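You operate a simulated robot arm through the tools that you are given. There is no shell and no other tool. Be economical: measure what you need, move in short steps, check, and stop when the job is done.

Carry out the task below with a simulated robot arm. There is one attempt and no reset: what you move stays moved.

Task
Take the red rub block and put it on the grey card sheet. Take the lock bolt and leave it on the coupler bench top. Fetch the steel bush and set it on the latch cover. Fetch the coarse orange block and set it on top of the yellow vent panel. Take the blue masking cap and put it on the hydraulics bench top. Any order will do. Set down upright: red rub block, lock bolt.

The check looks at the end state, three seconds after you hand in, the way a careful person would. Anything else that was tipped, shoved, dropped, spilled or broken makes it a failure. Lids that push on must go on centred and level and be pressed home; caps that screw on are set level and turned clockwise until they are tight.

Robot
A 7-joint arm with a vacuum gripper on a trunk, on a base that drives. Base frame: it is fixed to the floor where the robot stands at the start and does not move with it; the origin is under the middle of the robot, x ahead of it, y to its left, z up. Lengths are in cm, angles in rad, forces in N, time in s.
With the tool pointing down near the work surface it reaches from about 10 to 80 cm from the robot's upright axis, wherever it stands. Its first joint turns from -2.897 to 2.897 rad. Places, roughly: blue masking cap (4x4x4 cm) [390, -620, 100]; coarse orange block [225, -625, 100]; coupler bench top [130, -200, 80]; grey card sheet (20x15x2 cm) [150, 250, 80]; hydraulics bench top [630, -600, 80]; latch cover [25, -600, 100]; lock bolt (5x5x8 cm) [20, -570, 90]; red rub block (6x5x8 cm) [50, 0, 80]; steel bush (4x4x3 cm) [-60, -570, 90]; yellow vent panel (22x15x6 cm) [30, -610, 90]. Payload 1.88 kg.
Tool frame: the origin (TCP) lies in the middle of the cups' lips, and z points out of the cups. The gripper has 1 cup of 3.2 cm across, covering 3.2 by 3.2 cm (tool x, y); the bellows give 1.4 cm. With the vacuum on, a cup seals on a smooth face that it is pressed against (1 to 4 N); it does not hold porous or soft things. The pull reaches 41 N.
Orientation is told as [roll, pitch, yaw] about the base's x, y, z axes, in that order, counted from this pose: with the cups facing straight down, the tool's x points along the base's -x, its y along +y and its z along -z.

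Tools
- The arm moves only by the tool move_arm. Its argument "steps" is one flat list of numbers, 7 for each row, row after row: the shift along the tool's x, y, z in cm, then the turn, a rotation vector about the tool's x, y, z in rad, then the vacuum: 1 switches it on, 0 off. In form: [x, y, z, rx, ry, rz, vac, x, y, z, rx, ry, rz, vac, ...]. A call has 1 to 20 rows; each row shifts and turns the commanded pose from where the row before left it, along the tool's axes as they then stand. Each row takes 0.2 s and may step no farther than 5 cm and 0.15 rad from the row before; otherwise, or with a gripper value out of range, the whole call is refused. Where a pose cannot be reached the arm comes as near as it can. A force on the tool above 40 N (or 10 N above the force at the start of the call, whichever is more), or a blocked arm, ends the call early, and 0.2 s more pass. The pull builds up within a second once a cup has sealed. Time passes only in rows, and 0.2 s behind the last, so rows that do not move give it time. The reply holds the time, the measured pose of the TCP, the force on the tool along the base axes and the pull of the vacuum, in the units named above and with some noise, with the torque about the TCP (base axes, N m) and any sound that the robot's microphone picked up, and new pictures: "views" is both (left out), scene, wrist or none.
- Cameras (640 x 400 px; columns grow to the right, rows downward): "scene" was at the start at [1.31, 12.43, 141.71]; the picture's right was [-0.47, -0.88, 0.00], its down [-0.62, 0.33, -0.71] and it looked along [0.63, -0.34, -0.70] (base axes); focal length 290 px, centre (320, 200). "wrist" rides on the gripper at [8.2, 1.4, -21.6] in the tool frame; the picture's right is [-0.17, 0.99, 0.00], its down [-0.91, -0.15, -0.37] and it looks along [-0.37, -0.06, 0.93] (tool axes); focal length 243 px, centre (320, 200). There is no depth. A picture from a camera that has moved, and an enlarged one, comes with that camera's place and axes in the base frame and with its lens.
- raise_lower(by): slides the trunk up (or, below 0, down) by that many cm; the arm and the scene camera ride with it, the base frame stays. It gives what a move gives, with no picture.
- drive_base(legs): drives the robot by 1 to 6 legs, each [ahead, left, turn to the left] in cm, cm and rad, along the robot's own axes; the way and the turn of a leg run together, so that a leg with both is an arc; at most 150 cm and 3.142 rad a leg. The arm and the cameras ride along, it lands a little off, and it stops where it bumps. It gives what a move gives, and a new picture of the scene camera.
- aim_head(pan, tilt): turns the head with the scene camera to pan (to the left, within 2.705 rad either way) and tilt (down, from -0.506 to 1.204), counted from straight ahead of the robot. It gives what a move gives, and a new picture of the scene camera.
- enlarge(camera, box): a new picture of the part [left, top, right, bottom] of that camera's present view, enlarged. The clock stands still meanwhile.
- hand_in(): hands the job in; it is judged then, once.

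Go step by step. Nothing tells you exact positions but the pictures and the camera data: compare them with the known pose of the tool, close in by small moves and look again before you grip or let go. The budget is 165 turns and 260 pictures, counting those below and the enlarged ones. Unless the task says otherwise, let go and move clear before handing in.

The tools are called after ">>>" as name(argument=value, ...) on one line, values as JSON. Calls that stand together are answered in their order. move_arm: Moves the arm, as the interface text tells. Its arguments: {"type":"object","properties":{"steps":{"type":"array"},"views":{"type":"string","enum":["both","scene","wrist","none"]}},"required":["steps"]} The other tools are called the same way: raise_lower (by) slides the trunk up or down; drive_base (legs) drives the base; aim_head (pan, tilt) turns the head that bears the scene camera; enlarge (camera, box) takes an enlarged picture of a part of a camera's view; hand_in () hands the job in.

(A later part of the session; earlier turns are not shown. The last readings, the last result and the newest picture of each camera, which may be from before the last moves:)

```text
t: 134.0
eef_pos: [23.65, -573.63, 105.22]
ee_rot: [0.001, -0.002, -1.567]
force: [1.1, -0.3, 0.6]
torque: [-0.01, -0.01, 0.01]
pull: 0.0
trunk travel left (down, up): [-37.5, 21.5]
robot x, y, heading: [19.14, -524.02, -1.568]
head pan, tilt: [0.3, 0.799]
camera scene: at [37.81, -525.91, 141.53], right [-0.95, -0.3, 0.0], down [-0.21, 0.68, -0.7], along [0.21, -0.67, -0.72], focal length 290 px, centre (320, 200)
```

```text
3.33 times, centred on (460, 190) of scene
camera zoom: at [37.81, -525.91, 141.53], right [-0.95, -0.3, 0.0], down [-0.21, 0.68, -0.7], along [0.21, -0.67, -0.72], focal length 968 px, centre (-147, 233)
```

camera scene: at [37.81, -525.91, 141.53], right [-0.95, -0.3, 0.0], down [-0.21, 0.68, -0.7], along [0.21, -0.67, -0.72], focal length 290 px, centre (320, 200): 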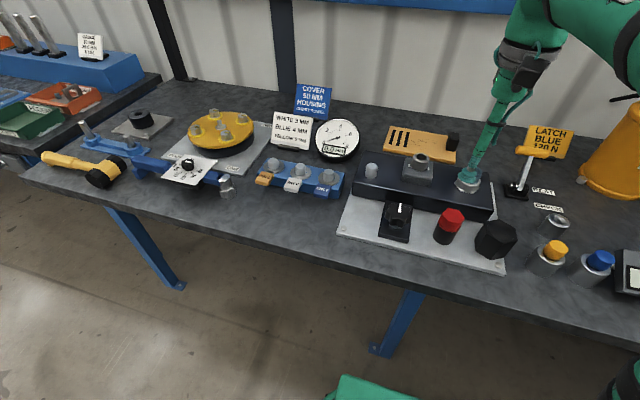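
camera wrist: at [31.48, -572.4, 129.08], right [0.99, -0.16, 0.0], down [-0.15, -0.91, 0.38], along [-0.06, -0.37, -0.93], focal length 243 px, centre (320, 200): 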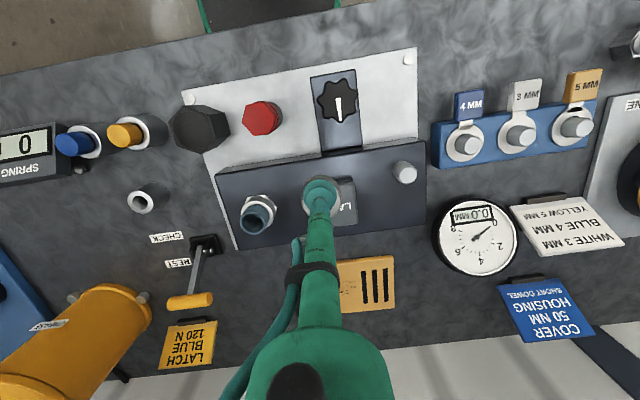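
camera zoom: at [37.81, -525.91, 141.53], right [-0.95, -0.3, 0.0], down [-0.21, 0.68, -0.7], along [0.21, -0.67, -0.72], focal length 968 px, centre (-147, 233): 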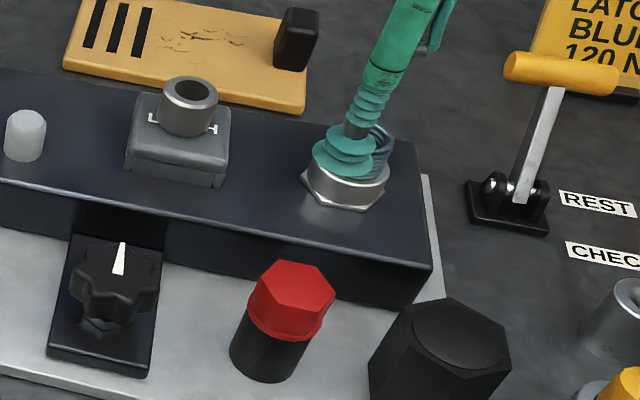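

The bush sits on the latch cover. The lock bolt's top centre is about (23.2, -572.9, 95), so I'll move down close above it and check.

>>> move_arm(steps=[0.5, -0.5, 3, 0, 0, 0, 0, 0, 0, 3, 0, 0, 0, 0, 0, 0, 1.5, 0, 0, 0, 0, 0, 0, 0, 0, 0, 0, 0], views="none")

>>> enlarge(camera="wrist", box=[260, 130, 380, 220])

>>> enlarge(camera="scene", box=[400, 170, 500, 245])

```text
t: 135.0
eef_pos: [23.03, -573.09, 97.75]
ee_rot: [0.001, -0.003, -1.567]
force: [-0.4, -0.2, -0.3]
torque: [0.02, -0.02, 0.01]
pull: 0.0
trunk travel left (down, up): [-37.5, 21.5]
robot x, y, heading: [19.31, -524.62, -1.57]
head pan, tilt: [0.3, 0.799]
```

```text
4.44 times, centred on (320, 175) of wrist
camera zoom: at [24.7, -564.75, 119.37], right [0.99, -0.16, 0.0], down [-0.15, -0.91, 0.38], along [-0.06, -0.37, -0.93], focal length 1078 px, centre (320, 311)
```

zoom: 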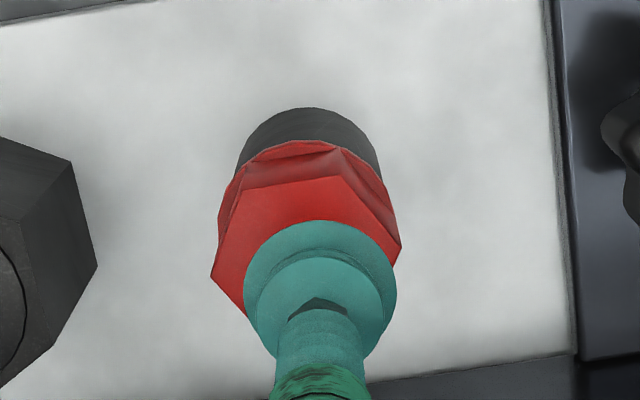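

```text
5.33 times, centred on (450, 208) of scene
camera zoom: at [37.82, -525.94, 141.53], right [-0.95, -0.3, 0.0], down [-0.21, 0.68, -0.7], along [0.21, -0.67, -0.72], focal length 1548 px, centre (-373, 160)
```

zoom: 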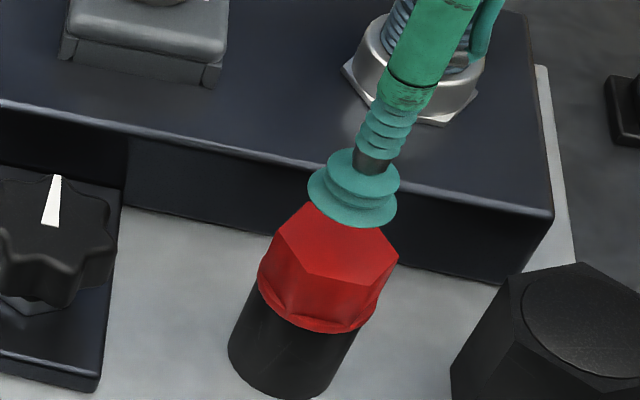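

Aligned within 0.3 cm. I'll descend with the vacuum on.

>>> move_arm(steps=[0, -0.25, 1.5, 0, 0, 0, 1, 0, 0, 0.7, 0, 0, 0, 1, 0, 0, 0.3, 0, 0, 0, 1, 0, 0, 0, 0, 0, 0, 1, 0, 0, 0, 0, 0, 0, 1], views="none")

>>> enlarge(camera="scene", box=[400, 170, 500, 245])

```text
t: 136.2
eef_pos: [22.89, -572.84, 95.39]
ee_rot: [0.0, -0.001, -1.568]
force: [0.6, -0.4, 3.2]
torque: [-0.03, -0.04, 0.01]
pull: 40.8
trunk travel left (down, up): [-37.5, 21.5]
robot x, y, heading: [18.74, -523.93, -1.568]
head pan, tilt: [0.3, 0.799]
```

```text
5.33 times, centred on (450, 208) of scene
camera zoom: at [37.82, -525.91, 141.54], right [-0.95, -0.3, 0.0], down [-0.21, 0.68, -0.7], along [0.21, -0.67, -0.72], focal length 1548 px, centre (-373, 160)
```

zoom: 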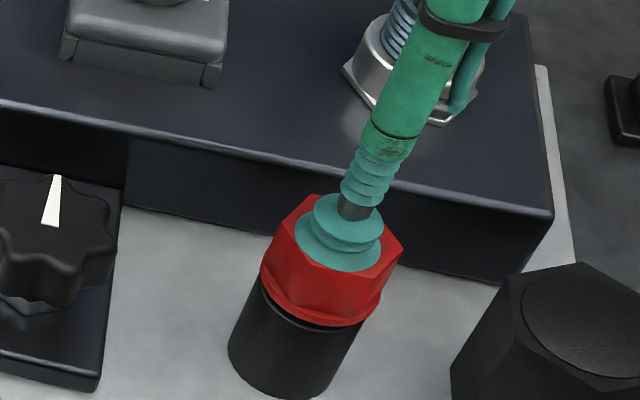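

Sealed. I'll lift a bit and check that the whole bolt comes up freely.

>>> move_arm(steps=[0, 0, -0.5, 0, 0, 0, 1, 0, 0, -1, 0, 0, 0, 1, 0, 0, -2, 0, 0, 0, 1, 0, 0, 0, 0, 0, 0, 1], views="none")

>>> enlarge(camera="scene", box=[380, 130, 540, 250])

```text
t: 137.2
eef_pos: [22.98, -572.82, 98.98]
ee_rot: [0.002, 0.0, -1.567]
force: [-1.2, 0.5, -1.2]
torque: [-0.01, 0.03, -0.01]
pull: 41.3
trunk travel left (down, up): [-37.5, 21.5]
robot x, y, heading: [18.93, -524.61, -1.57]
head pan, tilt: [0.3, 0.799]
```

```text
3.33 times, centred on (460, 190) of scene
camera zoom: at [37.82, -525.92, 141.53], right [-0.95, -0.3, 0.0], down [-0.21, 0.68, -0.7], along [0.21, -0.67, -0.72], focal length 968 px, centre (-147, 233)
```

zoom: 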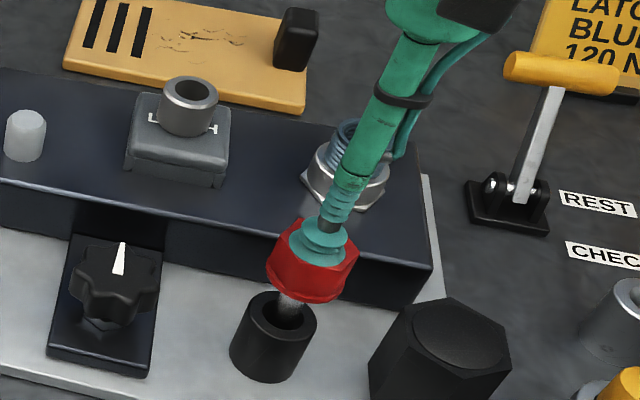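

The lock bolt is pulling straight out of its black holder, with its shank inside. I'll keep lifting vertically until it's clear.

>>> move_arm(steps=[0, 0, -2, 0, 0, 0, 1, 0, 0, -2, 0, 0, 0, 1, 0, 0, -2, 0, 0, 0, 1, 0, 0, -2, 0, 0, 0, 1, 0, 0, -2, 0, 0, 0, 1, 0, 0, 0, 0, 0, 0, 1], views="none")

>>> enlarge(camera="scene", box=[380, 130, 540, 250])

```text
t: 138.6
eef_pos: [22.74, -572.76, 108.81]
ee_rot: [0.001, 0.0, -1.568]
force: [-0.3, 0.1, -0.8]
torque: [0.04, 0.0, 0.01]
pull: 40.4
trunk travel left (down, up): [-37.5, 21.5]
robot x, y, heading: [18.68, -524.38, -1.567]
head pan, tilt: [0.3, 0.799]
```

```text
3.33 times, centred on (460, 190) of scene
camera zoom: at [37.82, -525.93, 141.53], right [-0.95, -0.3, 0.0], down [-0.21, 0.68, -0.7], along [0.21, -0.67, -0.72], focal length 968 px, centre (-147, 233)
```

zoom: 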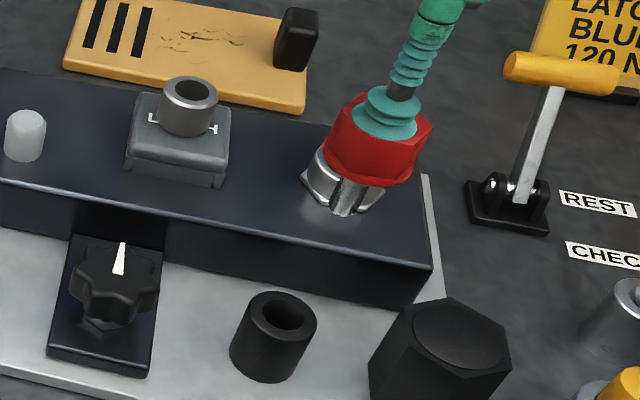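

The bolt is clear of the holder. I'll pull the arm in, back off from the bench, turn toward +x and look for a way round to the coupler bench.

>>> move_arm(steps=[3, 0, 0, 0, 0, 0, 1, 3, 0, 0, 0, 0, 0, 1, 3, 0, 0, 0, 0, 0, 1, 3, 0, 0, 0, 0, 0, 1], views="none")

>>> drive_base(legs=[[-34, 0, 0], [0, 0, 1.567]])

>>> aim_head(pan=0.5, tilt=0.25)

>>> aim_head(pan=1.3, tilt=0.25)

```text
t: 139.6
eef_pos: [22.63, -560.93, 109.05]
ee_rot: [0.001, 0.0, -1.567]
force: [-0.5, -0.3, -1.0]
torque: [0.06, 0.05, 0.02]
pull: 40.7
trunk travel left (down, up): [-37.5, 21.5]
robot x, y, heading: [19.2, -524.02, -1.568]
head pan, tilt: [0.3, 0.799]
```

```text
t: 145.6
eef_pos: [55.38, -487.37, 109.04]
ee_rot: [0.0, -0.001, -0.015]
force: [0.6, 0.5, -1.1]
torque: [0.0, -0.03, -0.01]
pull: 40.9
trunk travel left (down, up): [-37.5, 21.5]
robot x, y, heading: [18.42, -490.4, -0.017]
head pan, tilt: [0.3, 0.799]
camera scene: at [20.65, -471.87, 141.53], right [0.28, -0.96, 0.0], down [-0.69, -0.2, -0.7], along [0.67, 0.2, -0.72], focal length 290 px, centre (320, 200)
```

scene: 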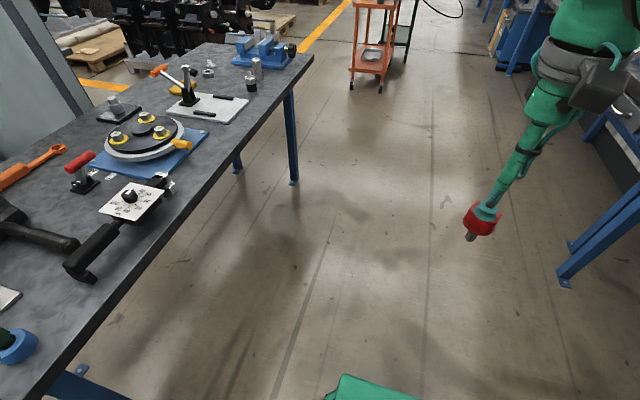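

```text
t: 146.6
eef_pos: [55.45, -487.39, 108.95]
ee_rot: [0.0, -0.003, -0.012]
force: [0.4, 0.0, -1.0]
torque: [-0.02, -0.03, 0.01]
pull: 40.9
trunk travel left (down, up): [-37.5, 21.5]
robot x, y, heading: [18.64, -490.41, -0.01]
head pan, tilt: [0.499, 0.25]
camera scene: at [21.17, -469.79, 146.44], right [0.47, -0.88, 0.0], down [-0.22, -0.12, -0.97], along [0.86, 0.45, -0.25], focal length 290 px, centre (320, 200)
```

scene: 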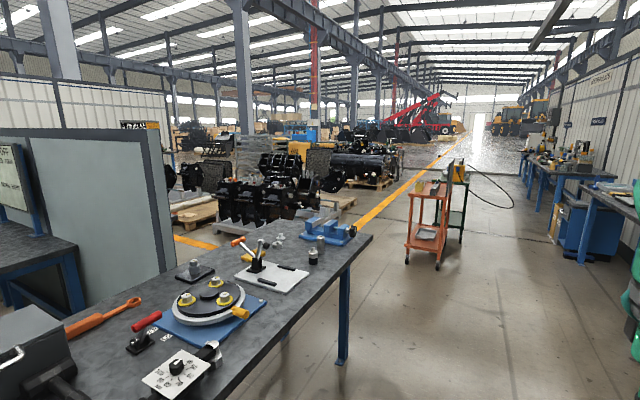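

```text
t: 147.7
eef_pos: [55.54, -487.32, 108.99]
ee_rot: [0.001, -0.001, -0.012]
force: [0.6, 0.3, -2.1]
torque: [-0.02, -0.02, -0.01]
pull: 40.7
trunk travel left (down, up): [-37.5, 21.5]
robot x, y, heading: [18.63, -490.53, -0.006]
head pan, tilt: [1.3, 0.25]
camera scene: at [15.52, -465.19, 146.44], right [0.96, -0.28, 0.0], down [-0.07, -0.24, -0.97], along [0.27, 0.93, -0.25], focal length 290 px, centre (320, 200)
```

scene: 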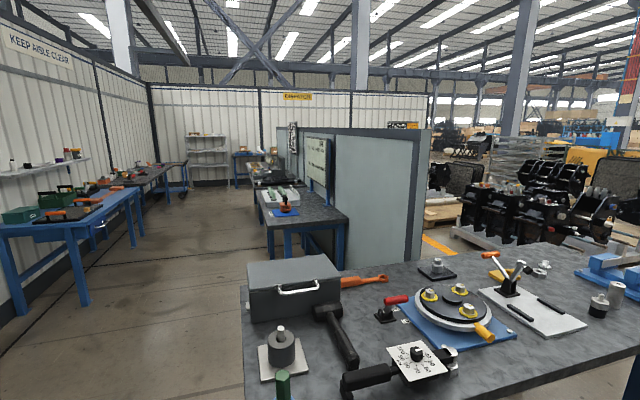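

The coupler bench should be on the far side of the partition (x ≈ 100). I'll go around the right end of the middle bench and look there.

>>> drive_base(legs=[[150, 0, 0.012], [38, 0, 0], [0, 0, 1.57], [100, 0, 0]])

>>> aim_head(pan=0.5, tilt=0.35)

```text
t: 165.7
eef_pos: [197.51, -353.84, 108.97]
ee_rot: [0.0, -0.003, 1.623]
force: [-0.3, 0.5, -1.4]
torque: [0.01, 0.02, -0.05]
pull: 40.8
trunk travel left (down, up): [-37.5, 21.5]
robot x, y, heading: [202.88, -390.74, 1.62]
head pan, tilt: [1.3, 0.25]
camera scene: at [177.87, -395.32, 146.44], right [0.22, 0.98, 0.0], down [0.24, -0.05, -0.97], along [-0.95, 0.21, -0.25], focal length 290 px, centre (320, 200)
```

scene: 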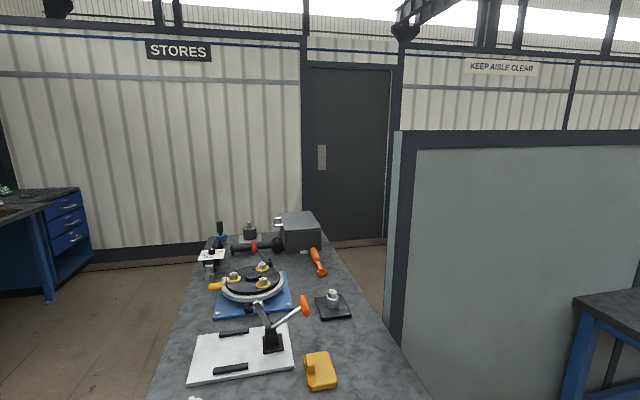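

```text
t: 166.8
eef_pos: [197.29, -353.83, 108.96]
ee_rot: [-0.001, -0.002, 1.623]
force: [0.1, -0.3, -1.4]
torque: [-0.02, -0.06, -0.01]
pull: 40.5
trunk travel left (down, up): [-37.5, 21.5]
robot x, y, heading: [202.92, -390.15, 1.618]
head pan, tilt: [0.499, 0.351]
camera scene: at [182.1, -389.4, 145.5], right [0.85, 0.52, 0.0], down [0.18, -0.29, -0.94], along [-0.49, 0.8, -0.34], focal length 290 px, centre (320, 200)
```

scene: 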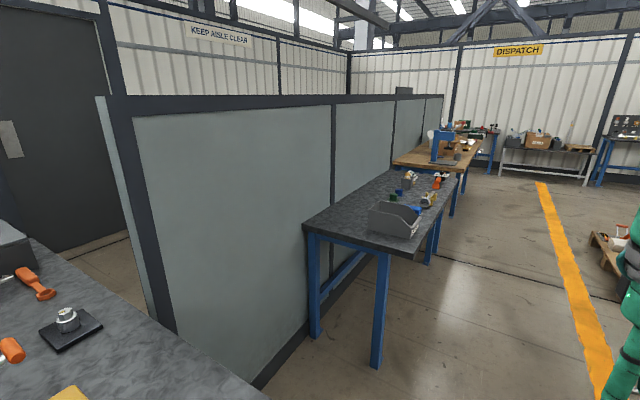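

There's the coupler bench, with its near end empty at about (105–148, -275…). I'll drive alongside it and turn to face it.

>>> drive_base(legs=[[142, 0, 0], [0, 0, 1.52]])

>>> aim_head(pan=0.1, tilt=0.7)

```text
t: 177.5
eef_pos: [157.16, -252.63, 108.96]
ee_rot: [0.0, -0.004, 3.126]
force: [-0.8, -0.2, -0.7]
torque: [0.0, 0.01, 0.03]
pull: 40.6
trunk travel left (down, up): [-37.5, 21.5]
robot x, y, heading: [194.05, -249.67, 3.125]
head pan, tilt: [0.499, 0.351]
camera scene: at [191.63, -270.61, 145.5], right [-0.46, 0.89, 0.0], down [0.3, 0.16, -0.94], along [-0.83, -0.44, -0.34], focal length 290 px, centre (320, 200)
```

scene: 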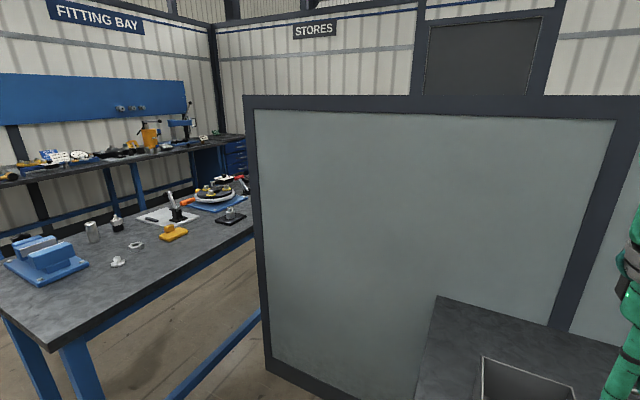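

```text
t: 178.3
eef_pos: [157.32, -252.76, 109.0]
ee_rot: [0.001, -0.002, 3.125]
force: [-0.9, 0.2, -1.1]
torque: [0.03, -0.04, 0.01]
pull: 41.0
trunk travel left (down, up): [-37.5, 21.5]
robot x, y, heading: [194.13, -249.6, 3.126]
head pan, tilt: [0.099, 0.7]
camera scene: at [191.41, -267.0, 142.36], right [-0.08, 1.0, 0.0], down [0.64, 0.05, -0.77], along [-0.76, -0.06, -0.64], focal length 290 px, centre (320, 200)
```

scene: 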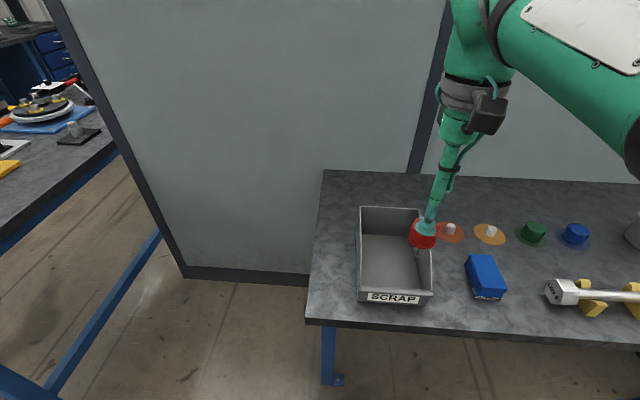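

The bench holds a scrap bin, some couplers and a blue box. I need a free patch of bench top, so I'll zoom in.

>>> enlarge(camera="scene", box=[310, 160, 640, 360])

>>> aim_head(pan=-0.6, tilt=0.7)

>>> enlarge(camera="wrist", box=[0, 0, 640, 400])

```text
1.94 times, centred on (475, 260) of scene
camera zoom: at [191.41, -267.0, 142.36], right [-0.08, 1.0, 0.0], down [0.64, 0.05, -0.77], along [-0.76, -0.06, -0.64], focal length 563 px, centre (19, 84)
```

zoom: 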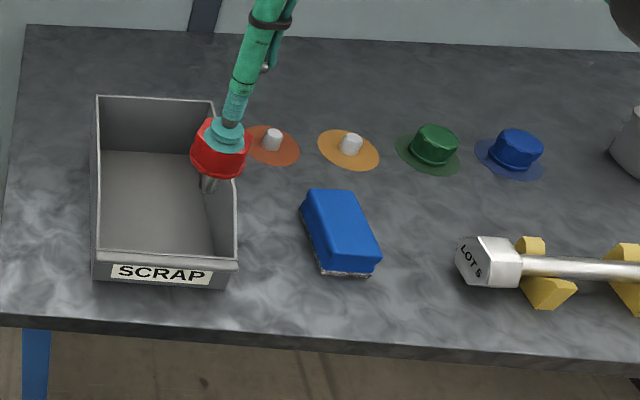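

```text
t: 179.4
eef_pos: [157.19, -252.75, 108.97]
ee_rot: [-0.001, -0.003, 3.126]
force: [0.4, 0.7, -1.0]
torque: [-0.01, 0.0, 0.01]
pull: 40.7
trunk travel left (down, up): [-37.5, 21.5]
robot x, y, heading: [193.87, -249.91, 3.122]
head pan, tilt: [-0.6, 0.7]
camera scene: at [192.95, -261.38, 142.36], right [0.58, 0.82, 0.0], down [0.53, -0.37, -0.76], along [-0.62, 0.44, -0.64], focal length 290 px, centre (320, 200)
```

scene: 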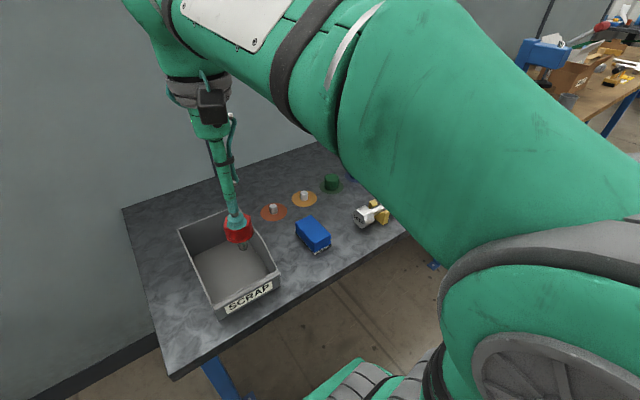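

```text
1.00 times, centred on (320, 200) of wrist
camera zoom: at [165.64, -254.14, 130.62], right [-0.18, -0.98, 0.0], down [-0.91, 0.17, 0.38], along [-0.37, 0.07, -0.93], focal length 243 px, centre (320, 200)
```

zoom: 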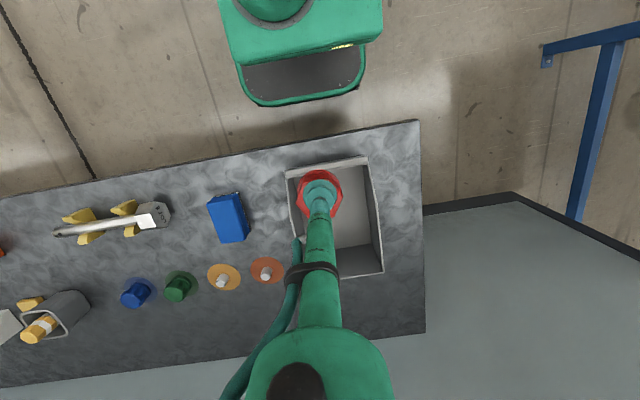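

A free patch lies between the blue box and the tool handle, at about (143.5, -219). I'll swing the bolt over there.

>>> move_arm(steps=[-1.8, -4.2, 0, 0, 0, 0, 1, -1.8, -4.2, 0, 0, 0, 0, 1, -1.8, -4.2, 0, 0, 0, 0, 1, -1.8, -4.2, 0, 0, 0, 0, 1, -1.8, -4.2, 0, 0, 0, 0, 1, -1.8, -4.2, 0, 0, 0, 0, 1, -1.8, -4.2, 0, 0, 0, 0, 1, -1.9, -4, 2, 0, 0, 0, 1, 0, 0, 4, 0, 0, 0, 1, 0, 0, 4, 0, 0, 0, 1, 0, 0, 0, 0, 0, 0, 1], views="wrist")

>>> aim_head(pan=0.0, tilt=0.7)

```text
t: 181.8
eef_pos: [143.22, -219.36, 99.34]
ee_rot: [0.0, -0.002, 3.125]
force: [-0.4, 0.1, -0.9]
torque: [0.0, -0.03, -0.02]
pull: 41.3
trunk travel left (down, up): [-37.5, 21.5]
robot x, y, heading: [193.45, -249.55, 3.124]
head pan, tilt: [-0.6, 0.7]
camera wrist: at [151.63, -220.73, 121.02], right [-0.18, -0.98, 0.0], down [-0.91, 0.17, 0.38], along [-0.37, 0.07, -0.93], focal length 243 px, centre (320, 200)
```

wrist: 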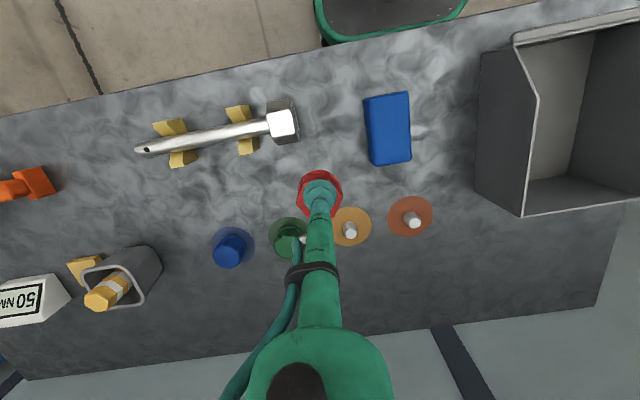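

```text
t: 182.8
eef_pos: [143.17, -219.35, 99.5]
ee_rot: [0.0, 0.0, 3.128]
force: [0.1, -0.5, -1.6]
torque: [0.01, -0.02, 0.0]
pull: 41.3
trunk travel left (down, up): [-37.5, 21.5]
robot x, y, heading: [194.34, -249.4, 3.132]
head pan, tilt: [0.0, 0.7]
camera scene: at [191.38, -266.14, 142.36], right [0.02, 1.0, 0.0], down [0.64, -0.01, -0.76], along [-0.76, 0.01, -0.64], focal length 290 px, centre (320, 200)
```

scene: 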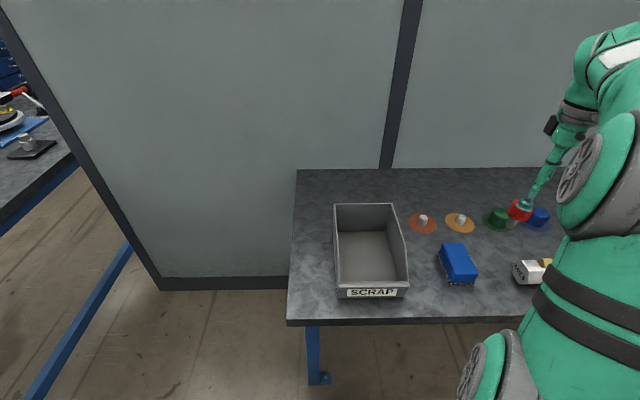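

The spot directly below is clear, though I'll nudge 1–2 cm away from the handle. I'll lower to near contact and check.

>>> move_arm(steps=[-1.3, 1.2, 2, 0, 0, 0, 1, 0, 0, 3, 0, 0, 0, 1, 0, 0, 3, 0, 0, 0, 1, 0, 0, 0, 0, 0, 0, 1], views="wrist")

>>> enlarge(camera="scene", box=[450, 180, 570, 270])

```text
t: 183.8
eef_pos: [141.8, -220.29, 91.43]
ee_rot: [0.0, -0.002, 3.125]
force: [-0.5, 0.2, -0.9]
torque: [-0.04, -0.01, 0.01]
pull: 40.6
trunk travel left (down, up): [-37.5, 21.5]
robot x, y, heading: [194.12, -249.75, 3.124]
head pan, tilt: [0.0, 0.7]
camera wrist: at [150.24, -221.72, 112.97], right [-0.18, -0.98, 0.0], down [-0.91, 0.17, 0.38], along [-0.37, 0.07, -0.93], focal length 243 px, centre (320, 200)
```

wrist: 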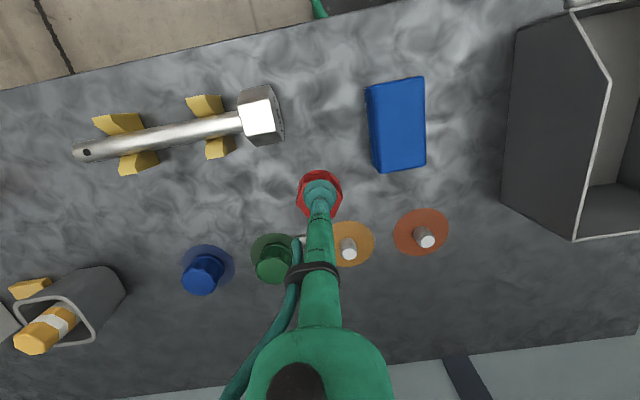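

```text
4.44 times, centred on (510, 225) of scene
camera zoom: at [191.37, -266.14, 142.36], right [0.02, 1.0, 0.0], down [0.64, -0.01, -0.76], along [-0.76, 0.01, -0.64], focal length 1290 px, centre (-524, 89)
```

zoom: 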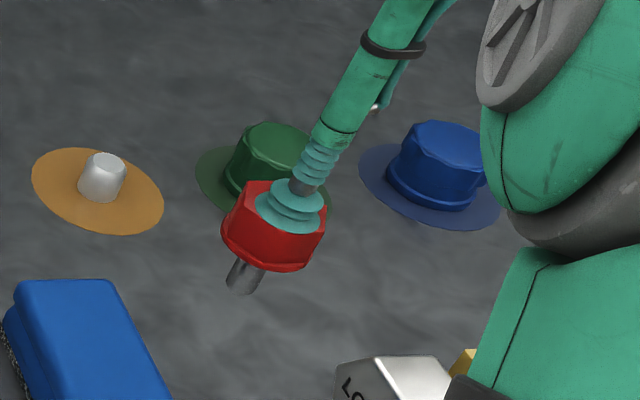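

The shank tip is at about z = 84.5, so contact should come around TCP z = 87.3. I'll lower further.

>>> move_arm(steps=[0, 0, 2, 0, 0, 0, 1, 0, 0, 0.8, 0, 0, 0, 1, 0, 0, 0, 0, 0, 0, 1], views="none")

>>> enlarge(camera="scene", box=[470, 200, 550, 260])

```text
t: 184.6
eef_pos: [141.97, -220.34, 88.21]
ee_rot: [0.0, -0.001, 3.124]
force: [0.5, 0.1, -1.3]
torque: [-0.01, -0.01, 0.02]
pull: 40.6
trunk travel left (down, up): [-37.5, 21.5]
robot x, y, heading: [194.12, -249.66, 3.127]
head pan, tilt: [0.0, 0.7]
```

```text
6.67 times, centred on (510, 230) of scene
camera zoom: at [191.38, -266.14, 142.36], right [0.02, 1.0, 0.0], down [0.64, -0.01, -0.76], along [-0.76, 0.01, -0.64], focal length 1936 px, centre (-947, 0)
```

zoom: 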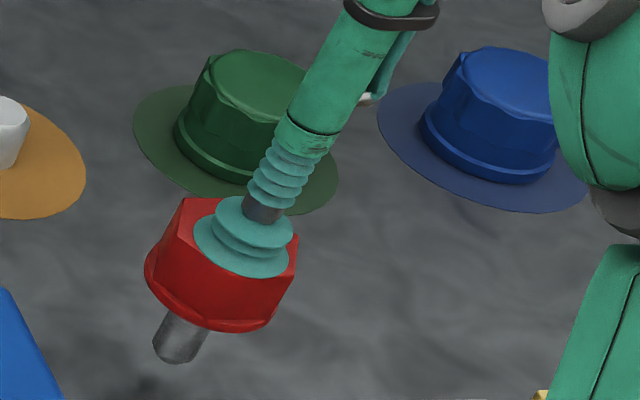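

>>> move_arm(steps=[0, 0, 0.3, 0, 0, 0, 1, 0, 0, 0, 0, 0, 0, 1], views="none")

>>> move_arm(steps=[0, 0, 0.2, 0, 0, 0, 1, 0, 0, 0, 0, 0, 0, 1], views="none")

>>> enlarge(camera="scene", box=[470, 210, 550, 270])

```text
t: 185.2
eef_pos: [141.96, -220.29, 88.04]
ee_rot: [0.001, 0.001, 3.125]
force: [-0.1, 0.9, -1.4]
torque: [-0.02, 0.0, -0.03]
pull: 40.3
trunk travel left (down, up): [-37.5, 21.5]
robot x, y, heading: [194.13, -249.65, 3.126]
head pan, tilt: [0.0, 0.7]
```

```text
t: 185.8
eef_pos: [141.89, -220.37, 87.67]
ee_rot: [0.0, -0.001, 3.125]
force: [1.2, 1.1, -0.8]
torque: [0.01, 0.01, -0.01]
pull: 40.8
trunk travel left (down, up): [-37.5, 21.5]
robot x, y, heading: [193.73, -249.79, 3.124]
head pan, tilt: [0.0, 0.7]
```

```text
6.67 times, centred on (510, 240) of scene
camera zoom: at [191.38, -266.14, 142.36], right [0.02, 1.0, 0.0], down [0.64, -0.01, -0.76], along [-0.76, 0.01, -0.64], focal length 1936 px, centre (-947, -67)
```

zoom: 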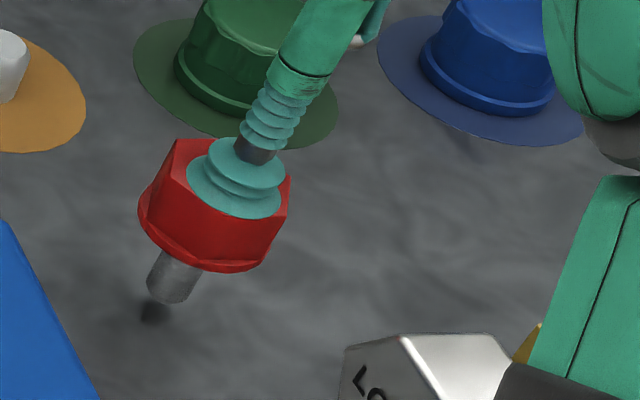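

>>> move_arm(steps=[0, 0, 0.3, 0, 0, 0, 1, 0, 0, 0, 0, 0, 0, 1], views="none")

>>> move_arm(steps=[0, 0, 0.15, 0, 0, 0, 1, 0, 0, 0, 0, 0, 0, 1], views="none")

>>> move_arm(steps=[0, 0, 0.15, 0, 0, 0, 1, 0, 0, 0, 0, 0, 0, 1], views="none")

>>> enlarge(camera="scene", box=[470, 210, 550, 270])

```text
t: 186.4
eef_pos: [141.89, -220.29, 87.37]
ee_rot: [0.0, 0.001, 3.125]
force: [0.6, -0.4, -0.7]
torque: [0.0, -0.02, 0.02]
pull: 41.0
trunk travel left (down, up): [-37.5, 21.5]
robot x, y, heading: [193.92, -249.66, 3.125]
head pan, tilt: [0.0, 0.7]
```

```text
t: 187.0
eef_pos: [141.83, -220.22, 87.32]
ee_rot: [0.0, 0.001, 3.124]
force: [-0.7, 0.9, -1.2]
torque: [0.0, 0.01, 0.0]
pull: 41.2
trunk travel left (down, up): [-37.5, 21.5]
robot x, y, heading: [193.93, -249.78, 3.126]
head pan, tilt: [0.0, 0.7]
```

```text
t: 187.6
eef_pos: [141.9, -220.35, 87.16]
ee_rot: [-0.001, 0.0, 3.126]
force: [-0.1, -0.3, -0.9]
torque: [0.03, -0.03, 0.0]
pull: 40.4
trunk travel left (down, up): [-37.5, 21.5]
robot x, y, heading: [194.01, -249.34, 3.125]
head pan, tilt: [0.0, 0.7]
```

```text
6.67 times, centred on (510, 240) of scene
camera zoom: at [191.38, -266.15, 142.36], right [0.02, 1.0, 0.0], down [0.64, -0.01, -0.76], along [-0.76, 0.01, -0.64], focal length 1936 px, centre (-947, -67)
```

zoom: 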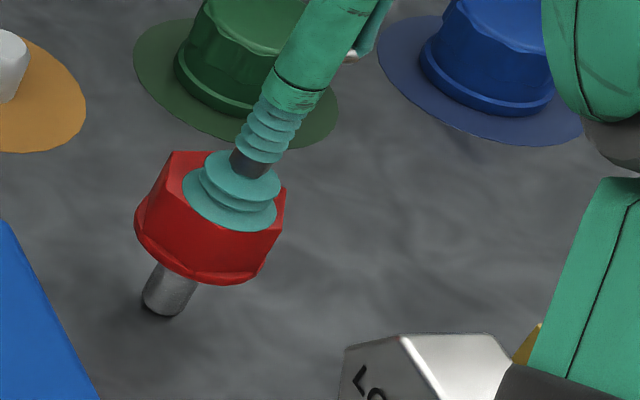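

Nearly touching. I'll take two more tiny steps.

>>> move_arm(steps=[0, 0, 0.1, 0, 0, 0, 1, 0, 0, 0, 0, 0, 0, 1], views="none")

>>> move_arm(steps=[0, 0, 0.1, 0, 0, 0, 1, 0, 0, 0, 0, 0, 0, 1], views="none")

>>> enlarge(camera="scene", box=[470, 210, 550, 270])

```text
t: 188.2
eef_pos: [142.0, -220.29, 87.13]
ee_rot: [0.0, -0.002, 3.125]
force: [0.4, 0.1, -1.3]
torque: [0.01, 0.01, 0.01]
pull: 39.8
trunk travel left (down, up): [-37.5, 21.5]
robot x, y, heading: [194.23, -249.4, 3.127]
head pan, tilt: [0.0, 0.7]
```

```text
t: 188.8
eef_pos: [141.85, -220.31, 87.05]
ee_rot: [0.0, -0.002, 3.126]
force: [-0.1, -0.3, 1.6]
torque: [-0.04, 0.03, 0.01]
pull: 40.3
trunk travel left (down, up): [-37.5, 21.5]
robot x, y, heading: [194.06, -249.63, 3.124]
head pan, tilt: [0.0, 0.7]
```

```text
6.67 times, centred on (510, 240) of scene
camera zoom: at [191.39, -266.16, 142.36], right [0.02, 1.0, 0.0], down [0.64, -0.01, -0.77], along [-0.76, 0.01, -0.64], focal length 1936 px, centre (-947, -67)
```

zoom: 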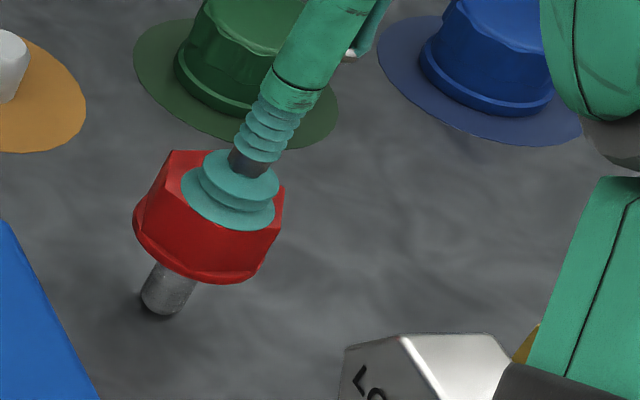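

Contact, with a light load. I'll release with a long pause, then rise slowly and check that it stands.

>>> move_arm(steps=[0, 0, 0, 0, 0, 0, 0, 0, 0, 0, 0, 0, 0, 0, 0, 0, 0, 0, 0, 0, 0, 0, 0, 0, 0, 0, 0, 0, 0, 0, 0, 0, 0, 0, 0, 0, 0, 0, 0, 0, 0, 0, 0, 0, -0.2, 0, 0, 0, 0, 0, 0, -0.3, 0, 0, 0, 0, 0, 0, -0.5, 0, 0, 0, 0, 0, 0, -2, 0, 0, 0, 0, 0, 0, -3, 0, 0, 0, 0, 0, 0, -4, 0, 0, 0, 0, 0, 0, -4, 0, 0, 0, 0, 0, 0, -4, 0, 0, 0, 0], views="wrist")

>>> enlarge(camera="scene", box=[450, 180, 570, 270])

```text
t: 191.8
eef_pos: [141.67, -220.38, 104.66]
ee_rot: [0.0, 0.002, 3.126]
force: [0.2, -0.4, 0.0]
torque: [0.01, 0.02, 0.0]
pull: 0.0
trunk travel left (down, up): [-37.5, 21.5]
robot x, y, heading: [194.11, -249.74, 3.122]
head pan, tilt: [0.0, 0.7]
camera wrist: at [150.21, -221.84, 126.25], right [-0.18, -0.98, 0.0], down [-0.91, 0.17, 0.37], along [-0.37, 0.07, -0.93], focal length 243 px, centre (320, 200)
```

wrist: 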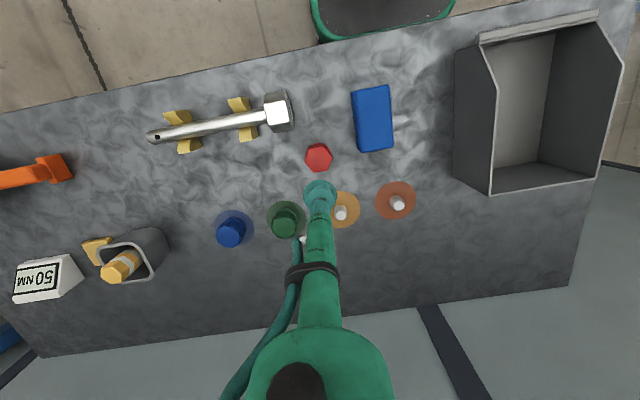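

```text
4.44 times, centred on (510, 225) of scene
camera zoom: at [191.37, -266.13, 142.36], right [0.02, 1.0, 0.0], down [0.64, -0.01, -0.76], along [-0.76, 0.01, -0.64], focal length 1290 px, centre (-524, 89)
```

zoom: 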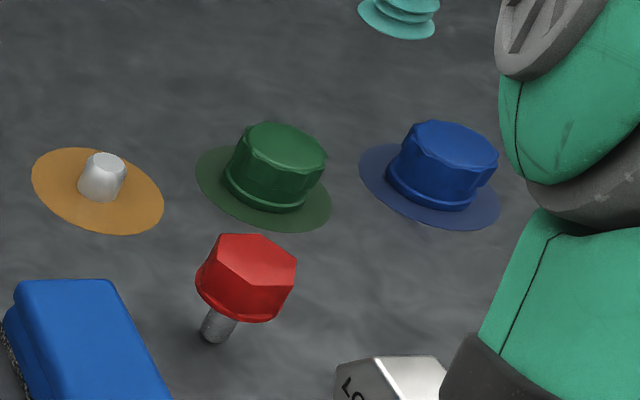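

The lock bolt stands upright. Next is the coarse orange block at (225, -625), so I'll retract, back off, turn toward -y and drive to the finishing bench.

>>> move_arm(steps=[2, 4, -1, 0, 0, 0, 0, 2, 4, 0, 0, 0, 0, 0, 2, 4, 0, 0, 0, 0, 0, 2, 4, 0, 0, 0, 0, 0, 2, 4, 0, 0, 0, 0, 0, 2, 4, 0, 0, 0, 0, 0, 2, 4, 0, 0, 0, 0, 0, 1, 2, 0, 0, 0, 0, 0], views="none")

>>> drive_base(legs=[[-32, 0, 0], [0, 0, 1.585], [150, 0, 0], [80, 0, 0]])

>>> aim_head(pan=0.1, tilt=0.55)

```text
t: 193.6
eef_pos: [156.64, -250.54, 105.69]
ee_rot: [0.0, 0.0, 3.125]
force: [0.2, 0.3, 0.4]
torque: [-0.04, 0.02, -0.02]
pull: 0.2
trunk travel left (down, up): [-37.5, 21.5]
robot x, y, heading: [193.71, -249.49, 3.125]
head pan, tilt: [0.0, 0.7]
```

```text
t: 210.5
eef_pos: [207.78, -518.75, 105.85]
ee_rot: [0.001, -0.001, -1.643]
force: [0.6, 0.1, 0.6]
torque: [-0.02, -0.02, 0.01]
pull: 0.1
trunk travel left (down, up): [-37.5, 21.5]
robot x, y, heading: [209.4, -481.35, -1.643]
head pan, tilt: [0.0, 0.7]
camera scene: at [225.41, -484.96, 142.36], right [-1.0, 0.07, 0.0], down [0.05, 0.64, -0.77], along [-0.06, -0.76, -0.64], focal length 290 px, centre (320, 200)
```

scene: 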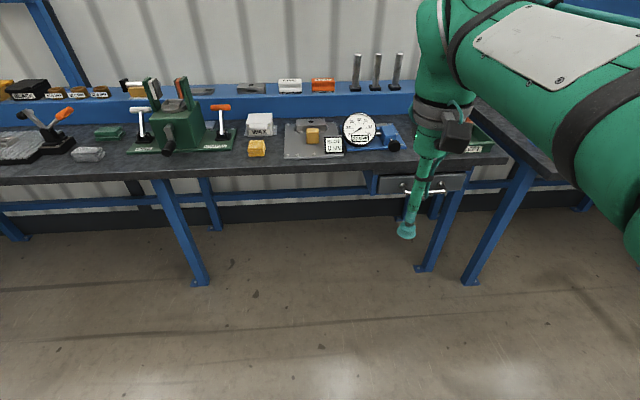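

```text
t: 211.2
eef_pos: [207.91, -518.63, 105.83]
ee_rot: [0.0, 0.001, -1.644]
force: [-0.3, 0.3, -0.1]
torque: [0.0, 0.0, -0.01]
pull: 0.0
trunk travel left (down, up): [-37.5, 21.5]
robot x, y, heading: [209.29, -481.22, -1.64]
head pan, tilt: [0.099, 0.55]
camera scene: at [226.26, -485.48, 143.67], right [-1.0, -0.03, 0.0], down [-0.01, 0.52, -0.85], along [0.02, -0.85, -0.52], focal length 290 px, centre (320, 200)
```

scene: 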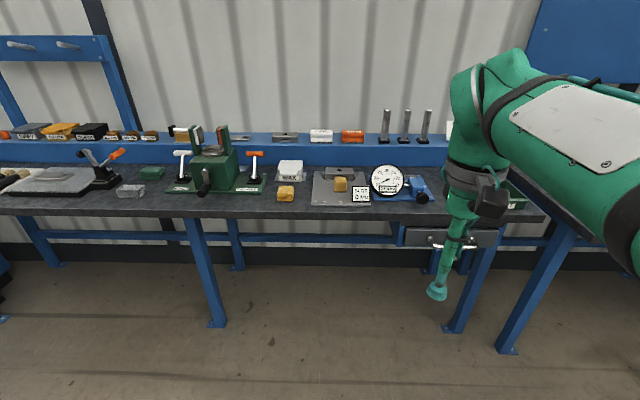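

Several blocks sit on the back shelf with labels. I'll zoom in to find the coarse orange one.

>>> enlarge(camera="scene", box=[260, 100, 440, 210])

>>> enlarge(camera="scene", box=[0, 100, 180, 210])

```text
3.56 times, centred on (350, 155) of scene
camera zoom: at [226.26, -485.48, 143.67], right [-1.0, -0.03, 0.0], down [-0.01, 0.52, -0.85], along [0.02, -0.85, -0.52], focal length 1032 px, centre (213, 360)
```

zoom: 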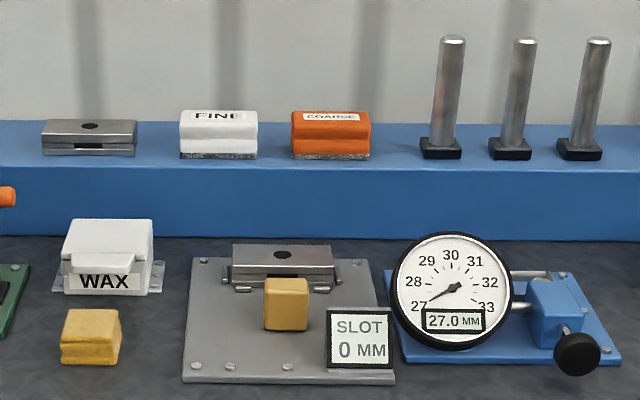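

```text
3.56 times, centred on (90, 155) of scene
camera zoom: at [226.26, -485.48, 143.67], right [-1.0, -0.03, 0.0], down [-0.01, 0.52, -0.85], along [0.02, -0.85, -0.52], focal length 1032 px, centre (1138, 360)
```

zoom: 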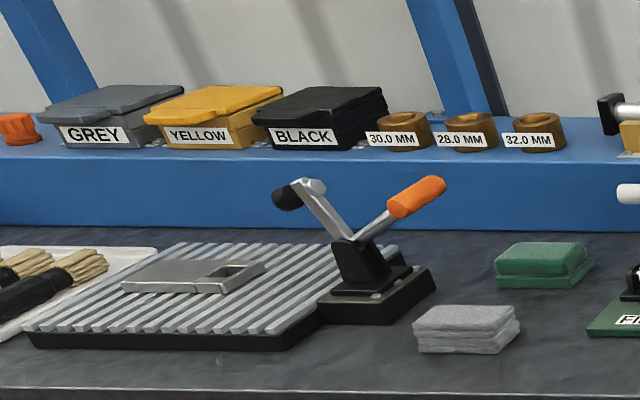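

The orange COARSE block is on the back shelf at about (214, -614). I'll raise the trunk for better reach at that height and drive in closer.

>>> raise_lower(by=16)

>>> drive_base(legs=[[54, 0, 0.07]])

>>> aim_head(pan=0.1, tilt=0.75)

>>> enlarge(camera="wrist", box=[0, 0, 640, 400])

```text
t: 213.0
eef_pos: [207.81, -518.6, 121.69]
ee_rot: [0.0, 0.0, -1.645]
force: [-0.3, 0.0, 0.4]
torque: [0.01, -0.04, 0.0]
pull: 0.0
trunk travel left (down, up): [-53.5, 5.5]
robot x, y, heading: [209.35, -481.18, -1.641]
head pan, tilt: [0.099, 0.55]
```

```text
t: 216.2
eef_pos: [208.54, -573.04, 121.69]
ee_rot: [0.001, 0.0, -1.57]
force: [-0.7, -0.5, -0.5]
torque: [0.0, -0.02, -0.03]
pull: 0.2
trunk travel left (down, up): [-53.5, 5.5]
robot x, y, heading: [207.15, -535.82, -1.57]
head pan, tilt: [0.099, 0.55]
camera scene: at [224.53, -538.74, 159.67], right [-1.0, -0.1, 0.0], down [-0.05, 0.52, -0.85], along [0.08, -0.85, -0.52], focal length 290 px, centre (320, 200)
```

scene: 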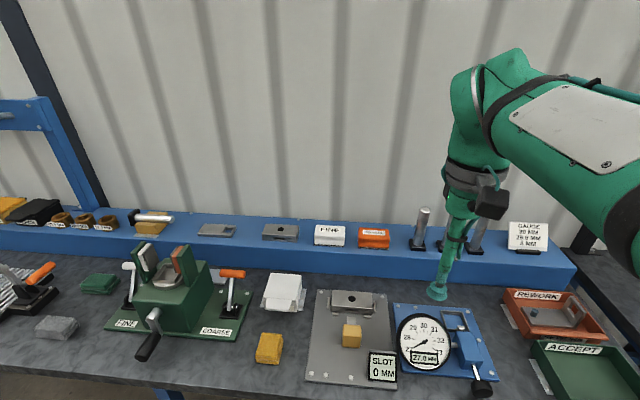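

```text
t: 216.9
eef_pos: [208.6, -573.15, 121.83]
ee_rot: [0.0, -0.002, -1.572]
force: [0.0, 0.4, 0.9]
torque: [-0.02, 0.01, -0.01]
pull: 0.1
trunk travel left (down, up): [-53.5, 5.5]
robot x, y, heading: [207.12, -535.92, -1.572]
head pan, tilt: [0.099, 0.75]
camera scene: at [224.46, -538.05, 157.94], right [-1.0, -0.1, 0.0], down [-0.07, 0.68, -0.73], along [0.07, -0.73, -0.68], focal length 290 px, centre (320, 200)
```

scene: 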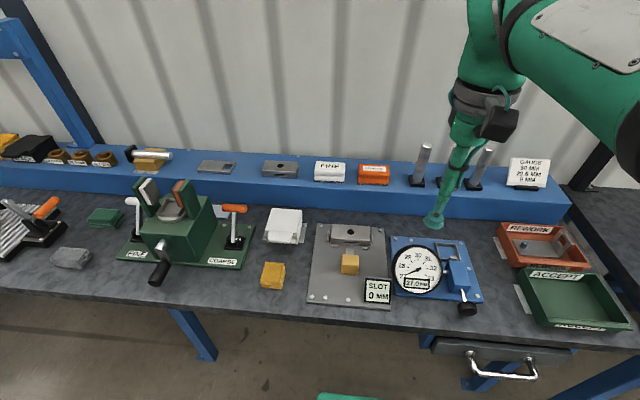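

```text
1.00 times, centred on (320, 200) of wrist
camera zoom: at [210.13, -564.82, 143.41], right [0.99, -0.17, 0.0], down [-0.15, -0.91, 0.38], along [-0.06, -0.37, -0.93], focal length 243 px, centre (320, 200)
```

zoom: 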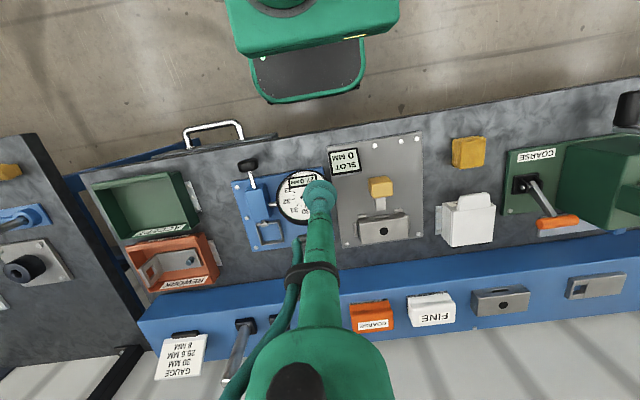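

The block is at about (214.6, -611.3), with its top near z = 102. I'll move over it, shifting +x first to stay clear of the pins.

>>> move_arm(steps=[0, 3, 0, 0, 0, 0, 0, -2, 2.9, 0, 0, 0, 0, 0, -4, 0, 0, 0, 0, 0, 0, -4, 0, 0, 0, 0, 0, 0, -4, 0, 0, 0, 0, 0, 0, -4, 0, 0, 0, 0, 0, 0, -4, 0, 0, 0, 0, 0, 0, -4, 0, 0, 0, 0, 0, 0, -4, 0, 0, 0, 0, 0, 0, -4, 0, 0, 0, 0, 0, 0, -4, 0, 2, 0, 0, 0, 0, -4, 0, 3, 0, 0, 0, 0, 0, 0, 4, 0, 0, 0, 0, 0, 0, 2, 0, 0, 0, 0, 0, 0, 0, 0, 0, 0, 0], views="wrist")

>>> enlarge(camera="wrist", box=[240, 120, 400, 240])

>>> enlarge(camera="scene", box=[320, 110, 440, 200])

```text
t: 220.1
eef_pos: [214.06, -609.99, 110.24]
ee_rot: [0.001, -0.003, -1.571]
force: [0.3, 0.1, 0.0]
torque: [-0.05, 0.05, 0.03]
pull: 0.1
out of reach, approached as far as the arm can: row 10, 11, 12
trunk travel left (down, up): [-53.5, 5.5]
robot x, y, heading: [206.98, -535.79, -1.57]
head pan, tilt: [0.099, 0.75]
camera wrist: at [215.59, -601.65, 131.87], right [0.99, -0.17, 0.0], down [-0.15, -0.91, 0.38], along [-0.06, -0.37, -0.93], focal length 243 px, centre (320, 200)
```

wrist: 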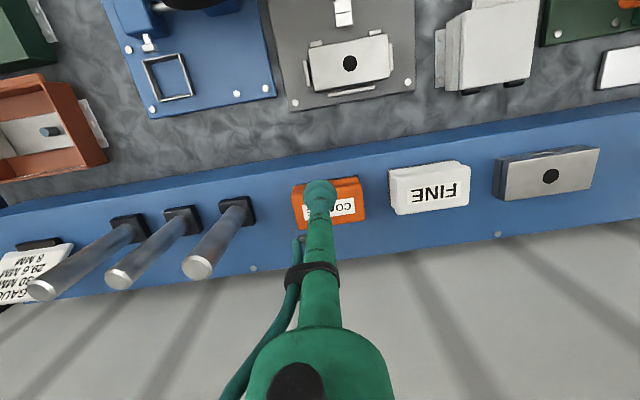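

```text
3.33 times, centred on (320, 180) of wrist
camera zoom: at [215.59, -601.65, 131.87], right [0.99, -0.17, 0.0], down [-0.15, -0.91, 0.38], along [-0.06, -0.37, -0.93], focal length 809 px, centre (320, 267)
```

zoom: 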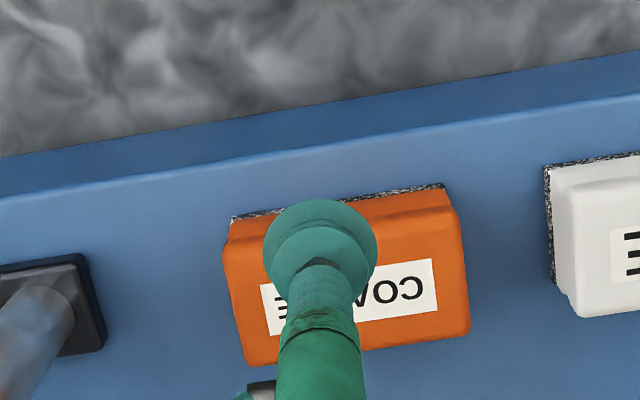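

```text
4.44 times, centred on (380, 155) of scene
camera zoom: at [224.45, -538.02, 157.93], right [-1.0, -0.1, 0.0], down [-0.07, 0.68, -0.73], along [0.07, -0.73, -0.68], focal length 1290 px, centre (53, 400)
```

zoom: 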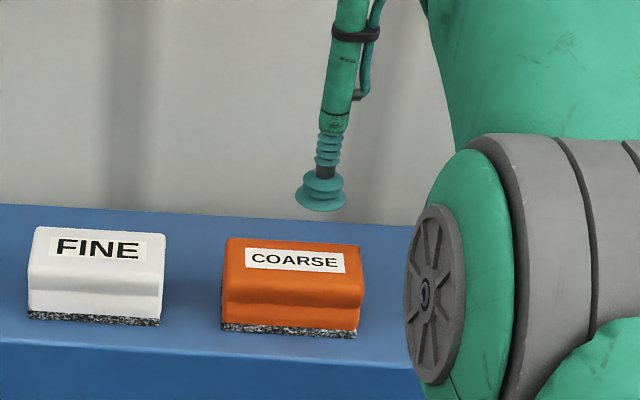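

The block's top centre is about (214.5, -614.6, 101.8). I'll edge the base forward 5 cm to bring it in reach.

>>> drive_base(legs=[[5, 0, 0]])

>>> enlarge(camera="wrist", box=[240, 120, 400, 240])

```text
t: 221.0
eef_pos: [213.92, -615.31, 110.09]
ee_rot: [0.0, 0.0, -1.57]
force: [1.1, 0.5, -0.9]
torque: [-0.01, 0.02, -0.01]
pull: 0.2
trunk travel left (down, up): [-53.5, 5.5]
robot x, y, heading: [207.12, -541.01, -1.566]
head pan, tilt: [0.099, 0.75]
camera scene: at [224.46, -543.31, 157.93], right [-1.0, -0.1, 0.0], down [-0.07, 0.68, -0.73], along [0.07, -0.73, -0.68], focal length 290 px, centre (320, 200)
```

scene: 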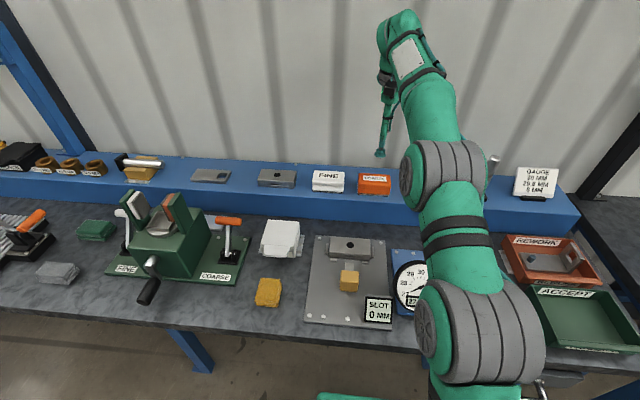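

```text
3.33 times, centred on (320, 180) of wrist
camera zoom: at [215.56, -606.92, 131.8], right [0.99, -0.17, 0.0], down [-0.15, -0.91, 0.37], along [-0.06, -0.37, -0.93], focal length 809 px, centre (320, 267)
```

zoom: 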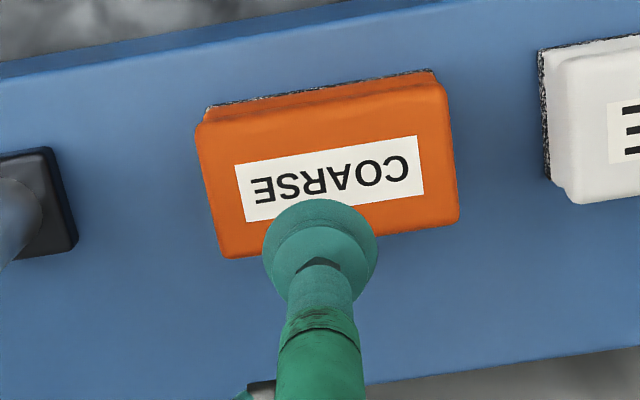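

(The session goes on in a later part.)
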